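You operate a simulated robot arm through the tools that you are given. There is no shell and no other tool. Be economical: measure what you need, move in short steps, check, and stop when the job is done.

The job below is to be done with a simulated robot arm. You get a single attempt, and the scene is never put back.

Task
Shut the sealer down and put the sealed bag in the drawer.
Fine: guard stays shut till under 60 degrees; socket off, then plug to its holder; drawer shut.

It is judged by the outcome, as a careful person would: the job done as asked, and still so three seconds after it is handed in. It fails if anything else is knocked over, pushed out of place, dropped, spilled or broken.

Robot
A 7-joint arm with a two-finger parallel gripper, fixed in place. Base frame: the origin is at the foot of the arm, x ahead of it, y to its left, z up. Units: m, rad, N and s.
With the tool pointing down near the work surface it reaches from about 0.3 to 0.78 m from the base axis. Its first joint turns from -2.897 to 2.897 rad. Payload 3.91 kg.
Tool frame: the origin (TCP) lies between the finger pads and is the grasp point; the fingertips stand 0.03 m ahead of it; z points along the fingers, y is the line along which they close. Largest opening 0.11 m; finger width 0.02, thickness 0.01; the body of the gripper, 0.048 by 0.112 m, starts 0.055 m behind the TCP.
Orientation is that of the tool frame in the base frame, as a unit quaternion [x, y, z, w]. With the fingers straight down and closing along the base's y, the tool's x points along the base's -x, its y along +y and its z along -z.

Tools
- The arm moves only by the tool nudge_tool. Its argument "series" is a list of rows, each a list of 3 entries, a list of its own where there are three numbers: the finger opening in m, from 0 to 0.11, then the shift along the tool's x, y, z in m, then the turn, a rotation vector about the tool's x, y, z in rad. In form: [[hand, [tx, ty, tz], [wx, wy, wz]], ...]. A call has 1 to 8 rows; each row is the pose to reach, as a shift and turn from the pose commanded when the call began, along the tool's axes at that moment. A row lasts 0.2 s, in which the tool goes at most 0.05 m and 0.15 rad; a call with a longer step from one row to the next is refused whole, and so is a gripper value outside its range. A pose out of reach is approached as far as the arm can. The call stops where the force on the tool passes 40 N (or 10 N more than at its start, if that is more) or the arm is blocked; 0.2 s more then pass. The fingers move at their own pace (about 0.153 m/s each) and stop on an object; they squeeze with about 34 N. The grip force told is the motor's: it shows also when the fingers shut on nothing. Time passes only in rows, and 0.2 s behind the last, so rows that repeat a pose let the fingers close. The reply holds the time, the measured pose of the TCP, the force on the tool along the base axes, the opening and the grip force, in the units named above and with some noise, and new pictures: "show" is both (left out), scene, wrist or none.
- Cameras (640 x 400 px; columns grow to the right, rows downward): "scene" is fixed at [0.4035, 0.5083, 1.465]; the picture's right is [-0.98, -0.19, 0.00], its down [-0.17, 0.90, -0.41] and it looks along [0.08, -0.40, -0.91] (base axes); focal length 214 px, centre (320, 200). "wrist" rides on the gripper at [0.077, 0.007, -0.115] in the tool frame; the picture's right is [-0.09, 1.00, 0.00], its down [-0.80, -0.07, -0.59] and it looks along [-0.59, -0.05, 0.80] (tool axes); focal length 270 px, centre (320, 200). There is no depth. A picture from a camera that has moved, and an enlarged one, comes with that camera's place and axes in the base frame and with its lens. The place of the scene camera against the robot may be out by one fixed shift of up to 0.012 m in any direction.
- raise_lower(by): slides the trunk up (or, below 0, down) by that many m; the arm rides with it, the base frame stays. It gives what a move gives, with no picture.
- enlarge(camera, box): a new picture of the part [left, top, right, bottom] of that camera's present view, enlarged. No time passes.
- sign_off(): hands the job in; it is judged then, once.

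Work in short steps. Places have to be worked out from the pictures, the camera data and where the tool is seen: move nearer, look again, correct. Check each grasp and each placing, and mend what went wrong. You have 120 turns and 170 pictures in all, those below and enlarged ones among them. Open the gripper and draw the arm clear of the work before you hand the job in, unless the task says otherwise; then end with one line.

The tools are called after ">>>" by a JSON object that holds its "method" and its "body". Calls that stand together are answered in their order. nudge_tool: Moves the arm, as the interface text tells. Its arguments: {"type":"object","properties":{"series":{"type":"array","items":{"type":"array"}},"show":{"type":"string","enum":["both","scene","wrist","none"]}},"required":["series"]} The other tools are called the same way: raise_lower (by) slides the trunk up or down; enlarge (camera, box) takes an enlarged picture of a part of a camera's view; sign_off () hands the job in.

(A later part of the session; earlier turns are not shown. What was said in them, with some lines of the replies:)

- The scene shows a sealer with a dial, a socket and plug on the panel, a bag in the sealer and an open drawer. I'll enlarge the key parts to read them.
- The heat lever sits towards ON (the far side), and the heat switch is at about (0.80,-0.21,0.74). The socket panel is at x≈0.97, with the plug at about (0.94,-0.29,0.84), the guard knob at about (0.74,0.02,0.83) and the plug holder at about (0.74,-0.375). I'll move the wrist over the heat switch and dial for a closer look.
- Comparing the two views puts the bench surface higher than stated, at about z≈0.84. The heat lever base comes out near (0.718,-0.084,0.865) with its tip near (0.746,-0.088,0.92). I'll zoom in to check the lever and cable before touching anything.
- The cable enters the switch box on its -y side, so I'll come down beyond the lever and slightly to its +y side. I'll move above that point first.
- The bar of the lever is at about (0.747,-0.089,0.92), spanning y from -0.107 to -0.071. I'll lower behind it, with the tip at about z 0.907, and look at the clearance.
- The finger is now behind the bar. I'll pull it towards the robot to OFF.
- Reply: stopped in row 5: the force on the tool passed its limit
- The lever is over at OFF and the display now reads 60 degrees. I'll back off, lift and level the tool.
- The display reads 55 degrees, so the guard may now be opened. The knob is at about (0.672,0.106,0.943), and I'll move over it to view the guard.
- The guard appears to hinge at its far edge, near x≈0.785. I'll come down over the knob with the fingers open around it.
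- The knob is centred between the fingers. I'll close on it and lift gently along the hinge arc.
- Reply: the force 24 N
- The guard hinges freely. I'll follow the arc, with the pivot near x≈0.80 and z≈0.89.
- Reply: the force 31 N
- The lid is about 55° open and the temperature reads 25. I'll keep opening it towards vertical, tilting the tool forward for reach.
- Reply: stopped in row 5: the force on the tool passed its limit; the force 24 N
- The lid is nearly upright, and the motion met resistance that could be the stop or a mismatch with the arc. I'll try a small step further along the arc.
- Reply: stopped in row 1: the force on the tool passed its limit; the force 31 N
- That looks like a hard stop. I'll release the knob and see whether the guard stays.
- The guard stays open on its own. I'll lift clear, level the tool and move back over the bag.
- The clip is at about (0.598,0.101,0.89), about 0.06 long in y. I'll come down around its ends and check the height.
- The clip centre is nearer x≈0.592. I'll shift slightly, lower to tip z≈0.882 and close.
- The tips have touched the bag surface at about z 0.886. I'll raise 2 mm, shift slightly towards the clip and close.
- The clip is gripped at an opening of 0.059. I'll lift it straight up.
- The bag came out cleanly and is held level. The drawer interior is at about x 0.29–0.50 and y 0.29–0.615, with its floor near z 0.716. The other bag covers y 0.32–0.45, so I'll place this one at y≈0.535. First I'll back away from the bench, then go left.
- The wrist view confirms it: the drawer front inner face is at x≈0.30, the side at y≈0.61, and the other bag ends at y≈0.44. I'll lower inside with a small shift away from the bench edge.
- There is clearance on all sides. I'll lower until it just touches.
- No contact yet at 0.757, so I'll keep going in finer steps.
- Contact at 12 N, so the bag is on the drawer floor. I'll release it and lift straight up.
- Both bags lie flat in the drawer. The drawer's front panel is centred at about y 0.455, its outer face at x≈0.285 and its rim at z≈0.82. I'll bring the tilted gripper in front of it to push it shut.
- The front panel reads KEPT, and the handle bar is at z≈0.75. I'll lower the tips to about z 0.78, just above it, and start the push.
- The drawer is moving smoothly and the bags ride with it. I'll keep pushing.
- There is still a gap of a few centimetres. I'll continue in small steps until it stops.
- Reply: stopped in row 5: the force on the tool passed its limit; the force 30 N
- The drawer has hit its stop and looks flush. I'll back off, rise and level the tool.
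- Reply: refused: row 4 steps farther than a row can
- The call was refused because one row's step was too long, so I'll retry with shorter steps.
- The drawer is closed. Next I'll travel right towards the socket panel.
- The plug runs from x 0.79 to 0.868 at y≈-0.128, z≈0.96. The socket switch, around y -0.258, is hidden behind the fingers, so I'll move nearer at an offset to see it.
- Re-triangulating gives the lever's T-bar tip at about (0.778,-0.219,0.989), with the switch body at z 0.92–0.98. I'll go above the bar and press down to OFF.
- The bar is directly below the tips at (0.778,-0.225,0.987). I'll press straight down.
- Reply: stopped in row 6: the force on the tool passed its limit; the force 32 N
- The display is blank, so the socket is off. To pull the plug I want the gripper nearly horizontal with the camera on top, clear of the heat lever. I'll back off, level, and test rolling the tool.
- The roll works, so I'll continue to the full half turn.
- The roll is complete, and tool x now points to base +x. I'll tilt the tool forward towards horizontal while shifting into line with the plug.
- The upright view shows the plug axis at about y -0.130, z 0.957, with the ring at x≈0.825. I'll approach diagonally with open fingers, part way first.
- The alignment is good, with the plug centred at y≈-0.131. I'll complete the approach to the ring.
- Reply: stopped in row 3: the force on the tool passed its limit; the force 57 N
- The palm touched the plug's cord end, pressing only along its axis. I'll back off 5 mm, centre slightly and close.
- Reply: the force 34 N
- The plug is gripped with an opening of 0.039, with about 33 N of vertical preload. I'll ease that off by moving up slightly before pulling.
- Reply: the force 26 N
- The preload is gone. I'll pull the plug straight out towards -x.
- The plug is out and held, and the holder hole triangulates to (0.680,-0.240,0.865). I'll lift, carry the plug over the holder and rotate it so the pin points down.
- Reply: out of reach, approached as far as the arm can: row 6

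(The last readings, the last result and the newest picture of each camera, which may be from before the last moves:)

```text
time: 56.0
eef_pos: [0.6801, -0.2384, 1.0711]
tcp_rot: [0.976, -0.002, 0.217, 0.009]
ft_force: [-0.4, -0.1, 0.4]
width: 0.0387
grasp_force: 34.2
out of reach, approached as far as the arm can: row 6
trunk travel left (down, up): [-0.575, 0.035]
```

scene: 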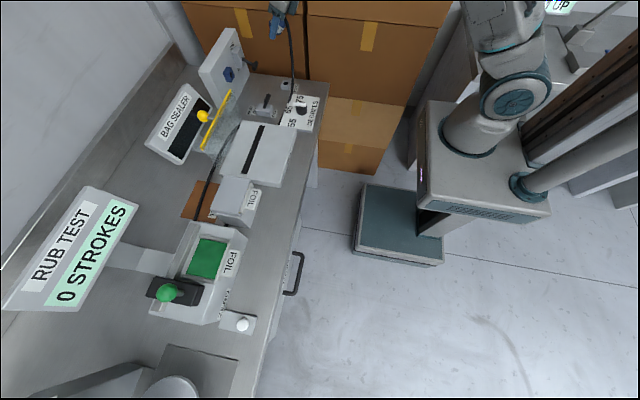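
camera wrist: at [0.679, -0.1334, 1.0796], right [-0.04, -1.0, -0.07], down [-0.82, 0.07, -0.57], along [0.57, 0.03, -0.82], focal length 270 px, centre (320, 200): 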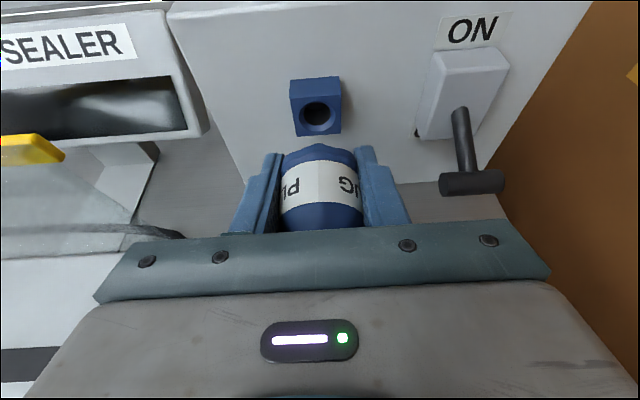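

The tilt is now 0.44 rad. I'll rotate 0.77 rad more so the plug points straight down, then check it.

>>> {"method": "nudge_tool", "body": {"series": [[0.01, [0, 0, 0], [0, -0.13, 0]], [0.01, [0, 0, 0], [0, -0.26, 0]], [0.01, [0, 0, 0], [0, -0.39, 0]], [0.01, [0, 0, 0], [0, -0.52, 0]], [0.01, [0, 0, 0], [0, -0.65, 0]], [0.01, [0, 0, 0], [0, -0.768, 0]], [0.01, [0, 0, 0], [0, -0.768, 0]]]}}

>>> {"method": "enlarge", "body": {"camera": "scene", "box": [220, 0, 340, 80]}}

>>> {"method": "enlarge", "body": {"camera": "wrist", "box": [220, 60, 460, 240]}}

```text
time: 57.6
eef_pos: [0.675, -0.2389, 1.0703]
tcp_rot: [0.986, -0.007, -0.164, 0.006]
ft_force: [0.1, -0.4, -0.1]
width: 0.0386
grasp_force: 33.8
out of reach, approached as far as the arm can: row 6, 7
trunk travel left (down, up): [-0.575, 0.035]
camera wrist: at [0.7831, -0.2446, 1.1543], right [-0.09, -0.99, 0.04], down [-0.56, 0.09, 0.82], along [-0.82, 0.05, -0.57], focal length 270 px, centre (320, 200)
```

scene: 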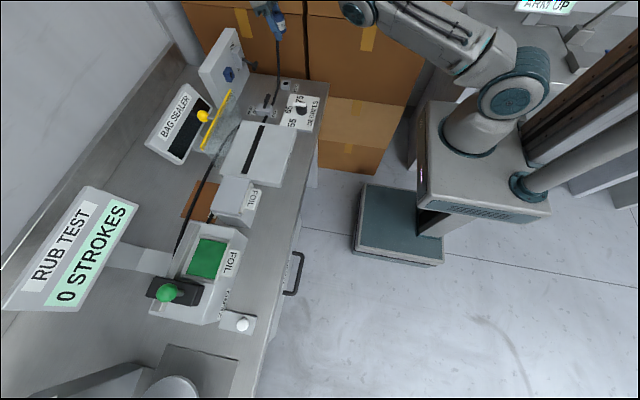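
wrist: 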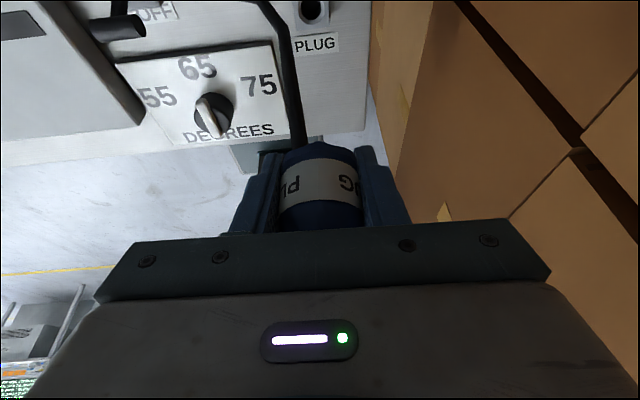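

```text
5.00 times, centred on (280, 40) of scene
camera zoom: at [0.4035, 0.5083, 1.465], right [-0.98, -0.19, 0.0], down [-0.17, 0.9, -0.41], along [0.08, -0.4, -0.91], focal length 1072 px, centre (520, 1000)
```

zoom: 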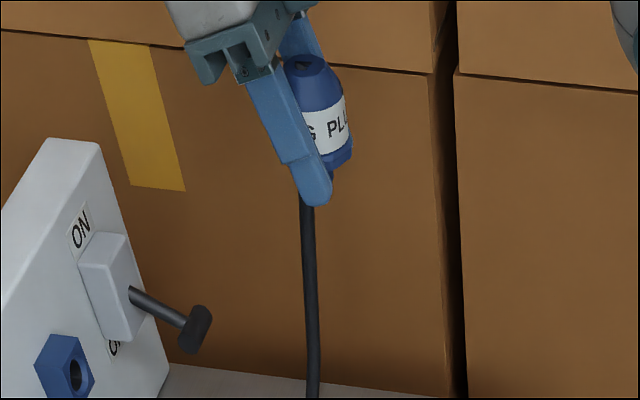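

```text
2.22 times, centred on (340, 150) of wrist
camera zoom: at [0.7831, -0.2446, 1.1543], right [-0.09, -0.99, 0.04], down [-0.56, 0.09, 0.82], along [-0.82, 0.05, -0.57], focal length 601 px, centre (276, 311)
```

zoom: 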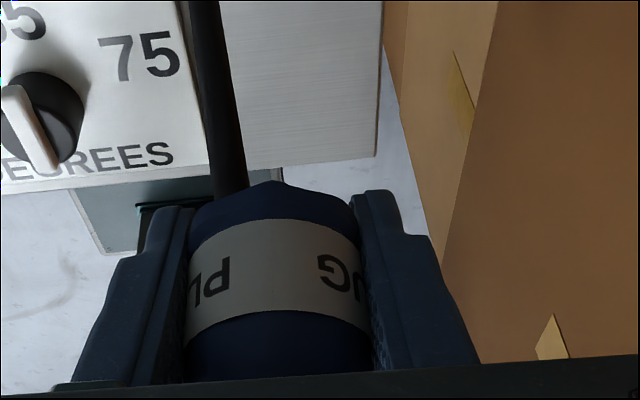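

The plug now points down with the palm side up, at a tilt of -0.33. I'll zoom in on the plug to see its pin and how vertical it is.

>>> {"method": "enlarge", "body": {"camera": "scene", "box": [260, 0, 308, 50]}}

```text
8.00 times, centred on (284, 25) of scene
camera zoom: at [0.4035, 0.5083, 1.465], right [-0.98, -0.19, 0.0], down [-0.17, 0.9, -0.41], along [0.08, -0.4, -0.91], focal length 1716 px, centre (608, 1600)
```

zoom: 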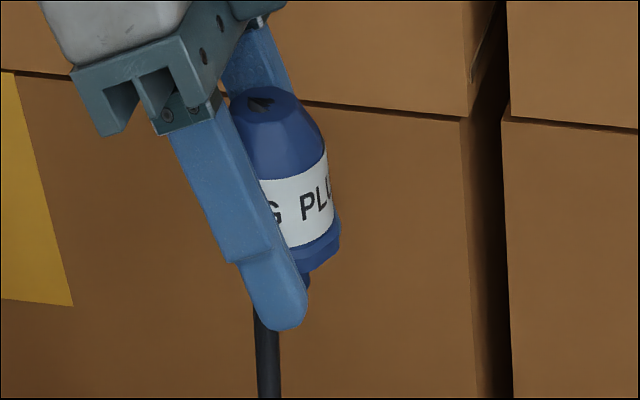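

The pin is short, about 1 cm past the shoulder, and the plug leans about 3° (bottom towards -x), with its axis about 1 cm on the robot side of the TCP. I'll correct the tilt slightly and lower to about z 0.96 over the holder to compare in the scene view.

>>> {"method": "nudge_tool", "body": {"series": [[0.01, [0.011, 0.001, 0.025], [0, 0.03, 0]], [0.01, [0.022, 0.0015, 0.05], [0, 0.05, 0]], [0.01, [0.034, 0.0015, 0.076], [0, 0.05, 0]], [0.01, [0.0452, 0.0015, 0.1008], [0, 0.05, 0]], [0.01, [0.0452, 0.0015, 0.1008], [0, 0.05, 0]]]}}

>>> {"method": "enlarge", "body": {"camera": "scene", "box": [256, 45, 320, 95]}}

```text
time: 58.8
eef_pos: [0.6849, -0.243, 0.9602]
tcp_rot: [0.99, -0.006, -0.138, 0.007]
ft_force: [-0.1, -0.7, 0.1]
width: 0.0385
grasp_force: 34.7
trunk travel left (down, up): [-0.575, 0.035]
camera wrist: at [0.7893, -0.2483, 1.0496], right [-0.09, -0.99, 0.04], down [-0.61, 0.09, 0.79], along [-0.79, 0.05, -0.61], focal length 270 px, centre (320, 200)
```

scene: 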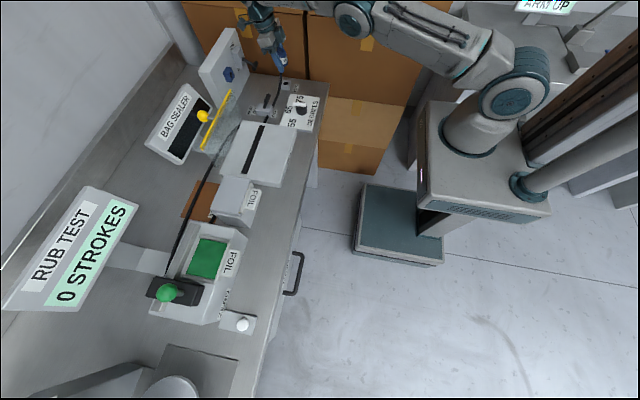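
wrist: 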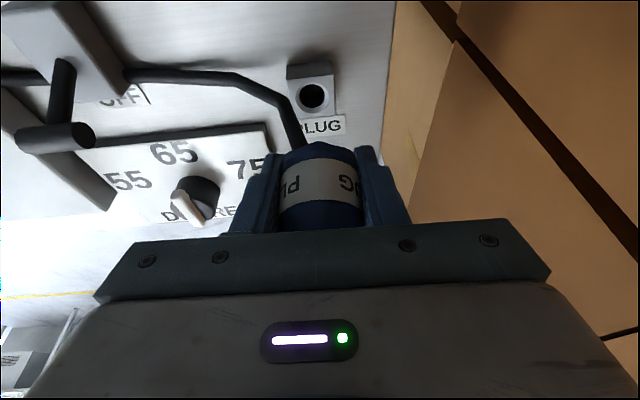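

```text
8.00 times, centred on (288, 70) of scene
camera zoom: at [0.4035, 0.5083, 1.465], right [-0.98, -0.19, 0.0], down [-0.17, 0.9, -0.41], along [0.08, -0.4, -0.91], focal length 1716 px, centre (576, 1240)
```

zoom: 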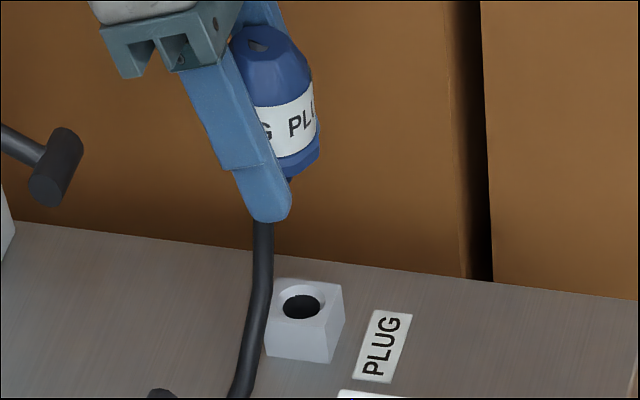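

The wrist view now shows the hole at (0.678,-0.239). In the scene zoom the plug axis is about 4 mm too far in +x, and y is 4 mm off. I'll correct both and lower to just above the holder.

>>> {"method": "nudge_tool", "body": {"series": [[0.01, [-0.004, -0.004, 0.001], [0, 0, 0]], [0.01, [0.003, -0.004, 0.025], [0, 0, 0]], [0.01, [0.0099, -0.004, 0.0512], [0, 0, 0]], [0.01, [0.0099, -0.004, 0.0512], [0, 0, 0]]], "show": "wrist"}}

>>> {"method": "enlarge", "body": {"camera": "scene", "box": [256, 55, 320, 105]}}

>>> {"method": "enlarge", "body": {"camera": "wrist", "box": [240, 60, 400, 180]}}

```text
time: 59.8
eef_pos: [0.679, -0.2372, 0.9062]
tcp_rot: [0.99, -0.005, -0.138, 0.007]
ft_force: [0.2, -1.6, -0.4]
width: 0.0387
grasp_force: 33.9
trunk travel left (down, up): [-0.575, 0.035]
camera wrist: at [0.7834, -0.2438, 0.996], right [-0.09, -0.99, 0.04], down [-0.61, 0.09, 0.79], along [-0.79, 0.05, -0.61], focal length 270 px, centre (320, 200)
```

wrist: 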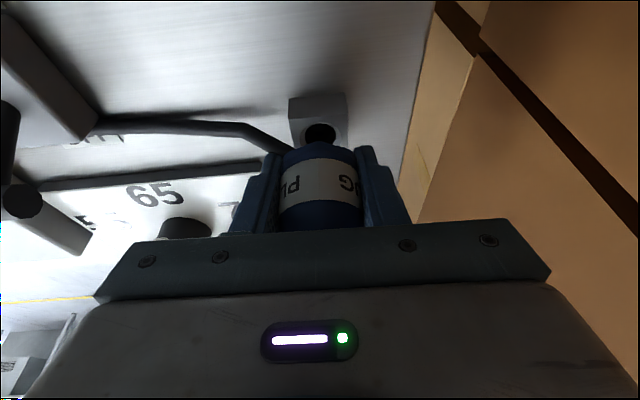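

```text
8.00 times, centred on (288, 80) of scene
camera zoom: at [0.4035, 0.5083, 1.465], right [-0.98, -0.19, 0.0], down [-0.17, 0.9, -0.41], along [0.08, -0.4, -0.91], focal length 1716 px, centre (576, 1160)
```

zoom: 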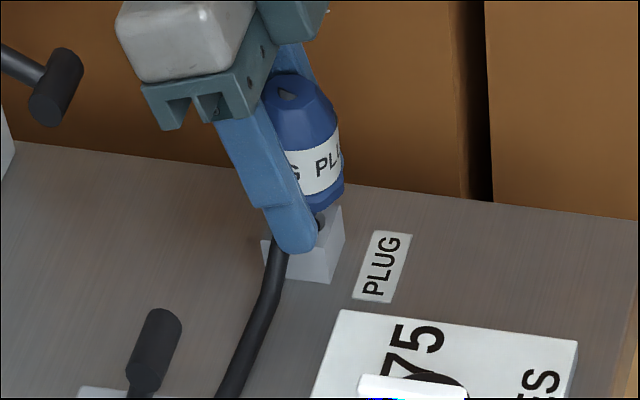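

```text
3.33 times, centred on (320, 120) of wrist
camera zoom: at [0.7834, -0.2438, 0.996], right [-0.09, -0.99, 0.04], down [-0.61, 0.09, 0.79], along [-0.79, 0.05, -0.61], focal length 901 px, centre (320, 467)
```

zoom: 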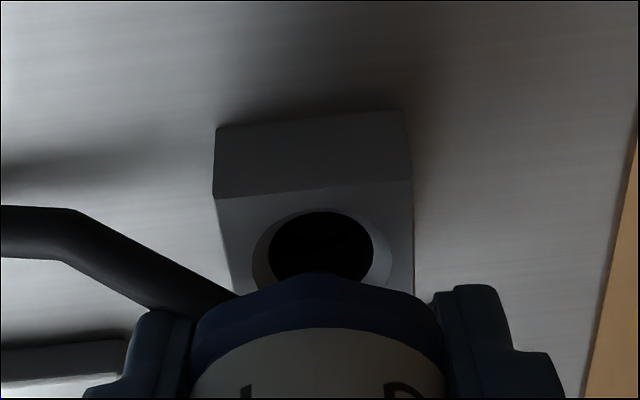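

The y alignment is within 2 mm and x overshot by about 3 mm. I'll correct it and lower 10 mm gently.

>>> {"method": "nudge_tool", "body": {"series": [[0.01, [0.0034, 0.0017, -0.001], [0, 0, 0]], [0.01, [0.0034, 0.0017, -0.001], [0, 0, 0]], [0.01, [0.0045, 0.0017, 0.0029], [0, 0, 0]], [0.01, [0.0056, 0.0017, 0.0067], [0, 0, 0]], [0.01, [0.0061, 0.0017, 0.0086], [0, 0, 0]]], "show": "none"}}

>>> {"method": "enlarge", "body": {"camera": "scene", "box": [256, 55, 320, 105]}}

>>> {"method": "enlarge", "body": {"camera": "wrist", "box": [240, 60, 400, 180]}}

```text
time: 61.0
eef_pos: [0.6847, -0.2402, 0.8977]
tcp_rot: [0.99, -0.005, -0.139, 0.008]
ft_force: [-0.5, 0.1, -0.5]
width: 0.0386
grasp_force: 33.7
trunk travel left (down, up): [-0.575, 0.035]
```

```text
8.00 times, centred on (288, 80) of scene
camera zoom: at [0.4035, 0.5083, 1.465], right [-0.98, -0.19, 0.0], down [-0.17, 0.9, -0.41], along [0.08, -0.4, -0.91], focal length 1716 px, centre (576, 1160)
```

zoom: 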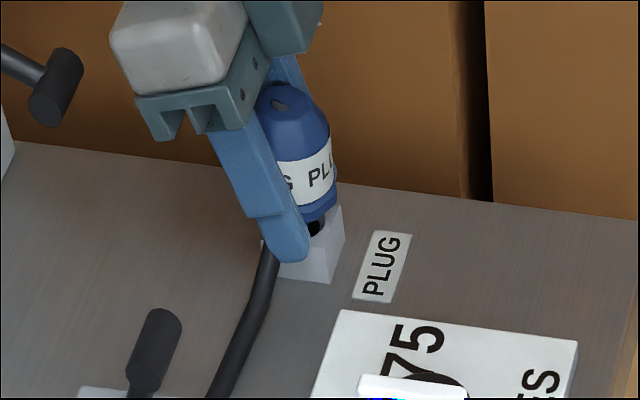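

```text
3.33 times, centred on (320, 120) of wrist
camera zoom: at [0.7887, -0.2463, 0.9883], right [-0.09, -0.99, 0.04], down [-0.61, 0.09, 0.79], along [-0.79, 0.05, -0.61], focal length 901 px, centre (320, 467)
```

zoom: 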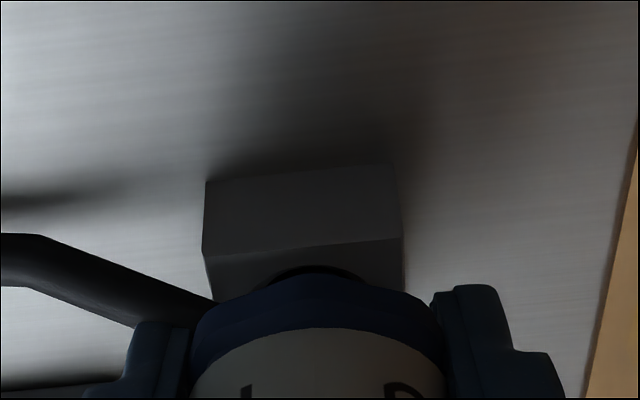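

It is close now, with the axis about 1.5–2 mm in +x of the hole. I'll make a small correction and continue down.

>>> {"method": "nudge_tool", "body": {"series": [[0.01, [-0.0018, 0, 0.0005], [0, 0, 0]], [0.01, [-0.001, 0, 0.0034], [0, 0, 0]], [0.01, [0.0, 0, 0.0065], [0, 0, 0]], [0.01, [0.0008, 0, 0.0095], [0, 0, 0]]], "show": "none"}}

>>> {"method": "enlarge", "body": {"camera": "scene", "box": [264, 65, 312, 105]}}

```text
time: 62.0
eef_pos: [0.6827, -0.2399, 0.8889]
tcp_rot: [0.99, -0.006, -0.138, 0.006]
ft_force: [-0.4, 0.2, -1.1]
width: 0.0387
grasp_force: 33.8
trunk travel left (down, up): [-0.575, 0.035]
```

```text
10.00 times, centred on (288, 85) of scene
camera zoom: at [0.4035, 0.5083, 1.465], right [-0.98, -0.19, 0.0], down [-0.17, 0.9, -0.41], along [0.08, -0.4, -0.91], focal length 2145 px, centre (640, 1350)
```

zoom: 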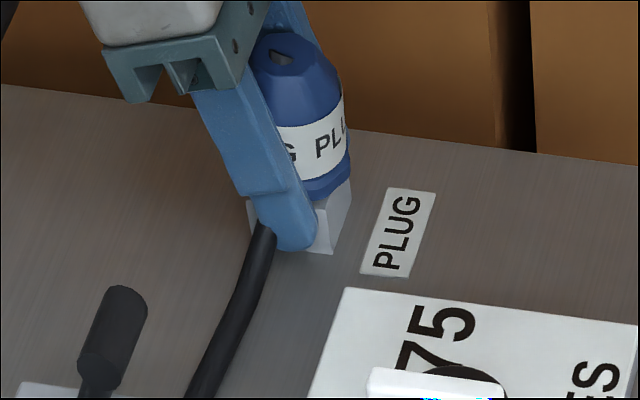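

The pin is entering with no resistance. I'll continue down until it seats.

>>> {"method": "nudge_tool", "body": {"series": [[0.01, [0.0011, 0, 0.0038], [0, 0, 0]], [0.01, [0.0022, 0, 0.0077], [0, 0, 0]], [0.01, [0.0033, 0, 0.0115], [0, 0, 0]], [0.01, [0.0044, 0, 0.0154], [0, 0, 0]]], "show": "none"}}

>>> {"method": "enlarge", "body": {"camera": "scene", "box": [264, 65, 312, 105]}}

```text
time: 63.0
eef_pos: [0.6819, -0.2409, 0.8838]
tcp_rot: [0.991, -0.006, -0.135, 0.008]
ft_force: [-9.7, 4.2, 15.4]
width: 0.0384
grasp_force: 34.0
trunk travel left (down, up): [-0.575, 0.035]
stopped in row 4: the force on the tool passed its limit (the readings are from after the stop); the commanded pose is now the measured one
```

```text
10.00 times, centred on (288, 85) of scene
camera zoom: at [0.4035, 0.5083, 1.465], right [-0.98, -0.19, 0.0], down [-0.17, 0.9, -0.41], along [0.08, -0.4, -0.91], focal length 2145 px, centre (640, 1350)
```

zoom: 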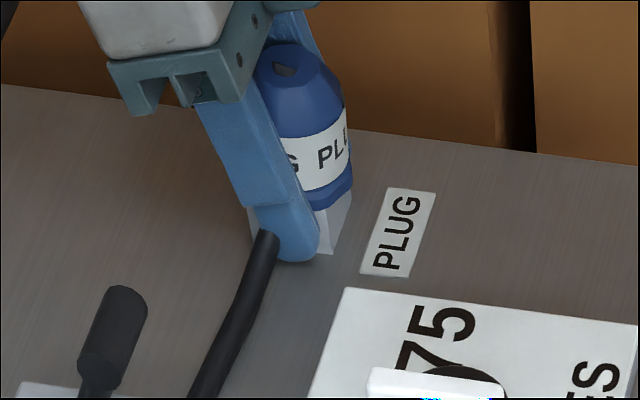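

The plug has stopped firmly with its shoulder at the holder. I'll open the fingers and check that it stays.

>>> {"method": "nudge_tool", "body": {"series": [[0.05, [0, 0, 0], [0, 0, 0]], [0.065, [0, 0, 0], [0, 0, 0]], [0.065, [-0.002, 0, -0.01], [0, 0, 0]]], "show": "wrist"}}

>>> {"method": "enlarge", "body": {"camera": "scene", "box": [264, 65, 312, 105]}}

```text
time: 63.8
eef_pos: [0.6841, -0.2396, 0.8914]
tcp_rot: [0.991, -0.004, -0.135, 0.008]
ft_force: [0.0, -0.3, 1.1]
width: 0.065
grasp_force: 0.0
trunk travel left (down, up): [-0.575, 0.035]
camera wrist: at [0.7877, -0.2461, 0.982], right [-0.09, -0.99, 0.04], down [-0.61, 0.09, 0.79], along [-0.79, 0.05, -0.62], focal length 270 px, centre (320, 200)
```

wrist: 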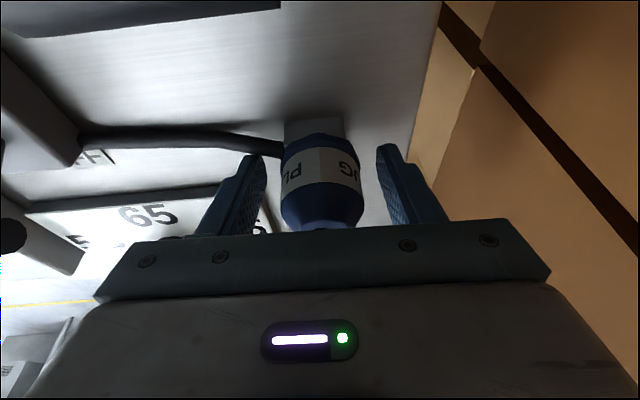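

```text
10.00 times, centred on (288, 85) of scene
camera zoom: at [0.4035, 0.5083, 1.465], right [-0.98, -0.19, 0.0], down [-0.17, 0.9, -0.41], along [0.08, -0.4, -0.91], focal length 2145 px, centre (640, 1350)
```

zoom: 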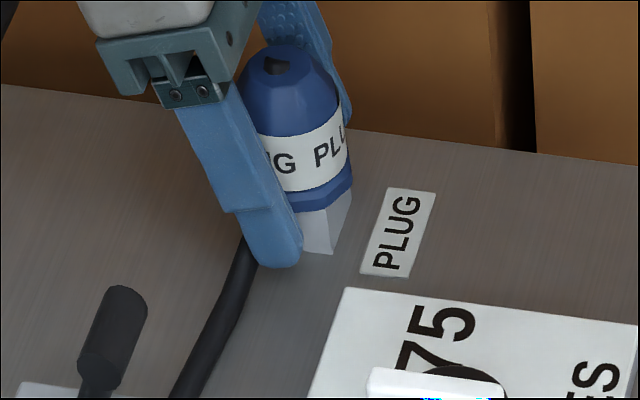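

The plug stays seated in the holder. I'll withdraw straight up.

>>> {"method": "nudge_tool", "body": {"series": [[0.07, [-0.011, 0, -0.0385], [0, 0, 0]], [0.07, [-0.0215, 0, -0.077], [0, 0, 0]], [0.07, [-0.032, 0, -0.1155], [0, 0.1, 0]], [0.07, [-0.043, 0, -0.154], [0, 0.2, 0]], [0.07, [-0.07, 0, -0.17], [0, 0.28, 0]]]}}

>>> {"method": "enlarge", "body": {"camera": "scene", "box": [180, 30, 340, 140]}}

```text
time: 65.0
eef_pos: [0.6608, -0.2385, 1.0742]
tcp_rot: [1.0, -0.003, 0.004, 0.009]
ft_force: [-0.7, 0.6, -0.8]
width: 0.0699
grasp_force: 0.0
trunk travel left (down, up): [-0.575, 0.035]
camera wrist: at [0.7357, -0.2441, 1.1899], right [-0.1, -1.0, 0.02], down [-0.81, 0.09, 0.58], along [-0.58, 0.04, -0.81], focal length 270 px, centre (320, 200)
```

scene: 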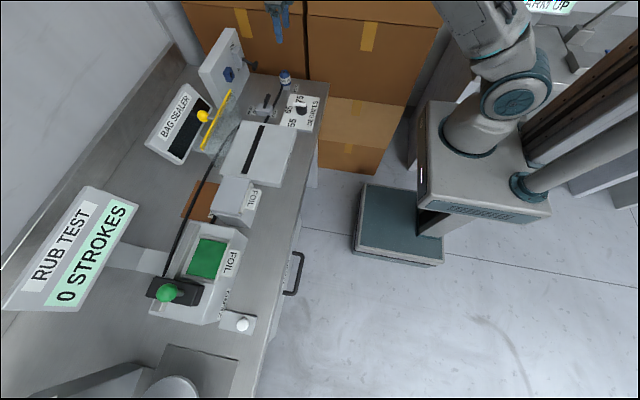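
wrist: 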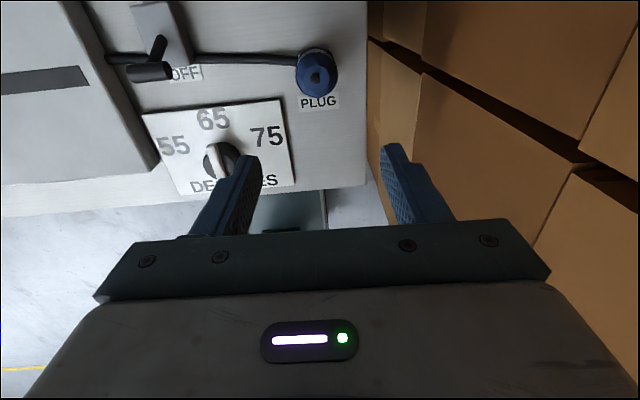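

```text
3.64 times, centred on (260, 85) of scene
camera zoom: at [0.4035, 0.5083, 1.465], right [-0.98, -0.19, 0.0], down [-0.17, 0.9, -0.41], along [0.08, -0.4, -0.91], focal length 780 px, centre (538, 618)
```

zoom: 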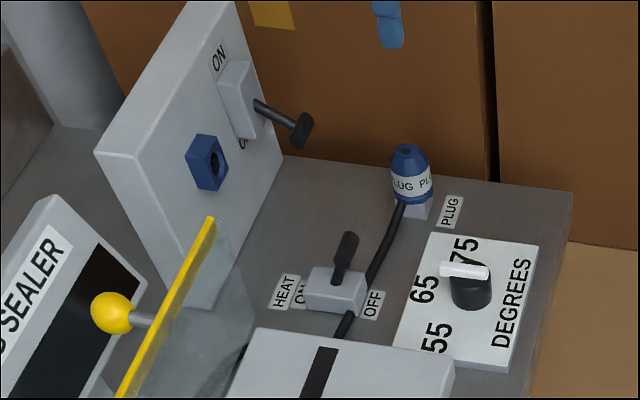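

The plug is in its holder, the socket and heat are both off, the display is dark and the drawer is shut. I'll draw the arm back clear of the bench for a last look.

>>> {"method": "nudge_tool", "body": {"series": [[0.07, [-0.04, 0, -0.02], [0, 0, 0]], [0.07, [-0.085, 0, -0.04], [0, 0, 0]], [0.07, [-0.13, -0.01, -0.06], [0, 0, 0]], [0.07, [-0.175, -0.02, -0.07], [0, 0, 0]], [0.07, [-0.22, -0.03, -0.08], [0, 0, 0]], [0.07, [-0.25, -0.04, -0.08], [0, 0, 0]]]}}

>>> {"method": "enlarge", "body": {"camera": "scene", "box": [140, 20, 380, 170]}}

>>> {"method": "enlarge", "body": {"camera": "scene", "box": [220, 210, 340, 340]}}

```text
refused: row 3 steps farther than a row can; nothing moved
```

```text
2.67 times, centred on (260, 95) of scene
camera zoom: at [0.4035, 0.5083, 1.465], right [-0.98, -0.19, 0.0], down [-0.17, 0.9, -0.41], along [0.08, -0.4, -0.91], focal length 572 px, centre (480, 480)
```

zoom: 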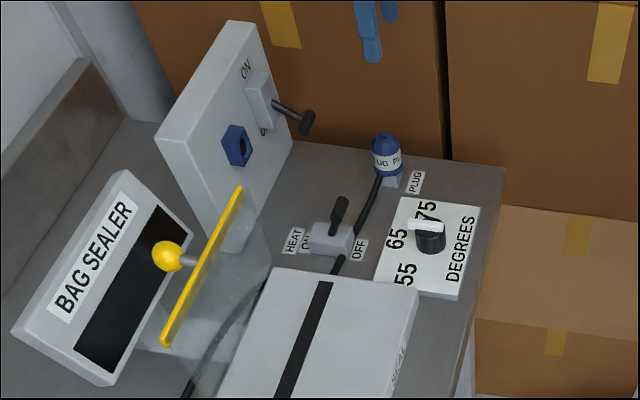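

```text
3.08 times, centred on (280, 275) of scene
camera zoom: at [0.4035, 0.5083, 1.465], right [-0.98, -0.19, 0.0], down [-0.17, 0.9, -0.41], along [0.08, -0.4, -0.91], focal length 660 px, centre (443, -31)
```

zoom: 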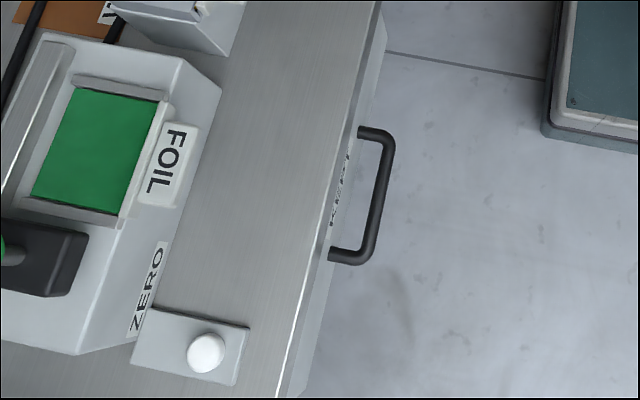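

All states look right in the zooms. The retreat was refused for step length, so I'll repeat it with shorter steps.

>>> {"method": "nudge_tool", "body": {"series": [[0.07, [-0.035, 0, -0.02], [0, 0, 0]], [0.07, [-0.075, 0, -0.035], [0, 0, 0]], [0.07, [-0.115, -0.005, -0.05], [0, 0, 0]], [0.07, [-0.155, -0.01, -0.06], [0, 0, 0]], [0.07, [-0.195, -0.02, -0.07], [0, 0, 0]], [0.07, [-0.23, -0.03, -0.08], [0, 0, 0]]]}}

```text
time: 66.3
eef_pos: [0.4316, -0.2051, 1.149]
tcp_rot: [1.0, -0.003, 0.004, 0.01]
ft_force: [-0.4, -0.4, -0.1]
width: 0.0702
grasp_force: 0.1
trunk travel left (down, up): [-0.575, 0.035]
camera wrist: at [0.5072, -0.2101, 1.2654], right [-0.09, -1.0, 0.02], down [-0.81, 0.09, 0.59], along [-0.58, 0.04, -0.81], focal length 270 px, centre (320, 200)
```

scene: 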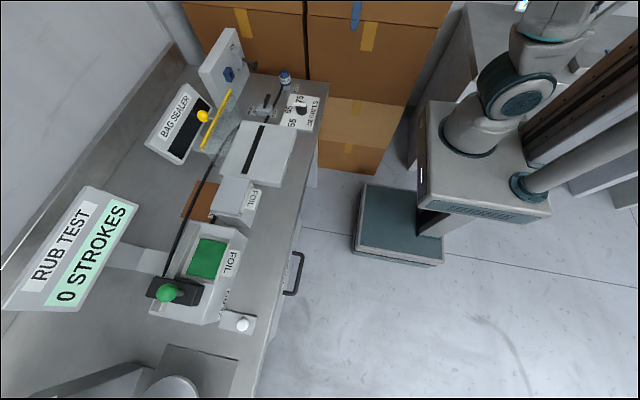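
wrist: 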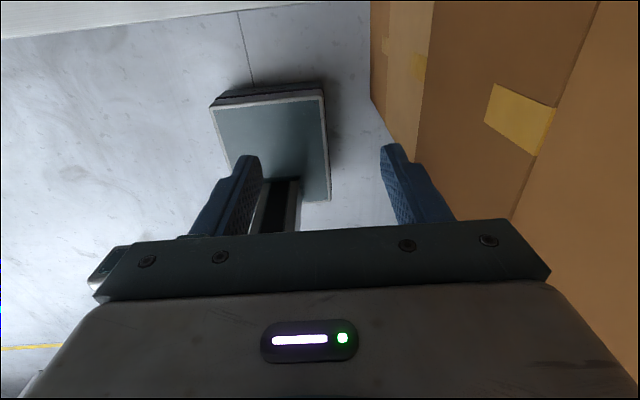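

The arm is clear, the gripper is open and everything is in its final state, so I'll hand the job in.

>>> {"method": "sign_off", "body": {}}

```text
The job is handed in.
```

The sealer is shut down (heat off, socket off, then plug in its holder) and the sealed bag is in the closed drawer; the guard stayed shut until the display read 55 degrees and is still raised.
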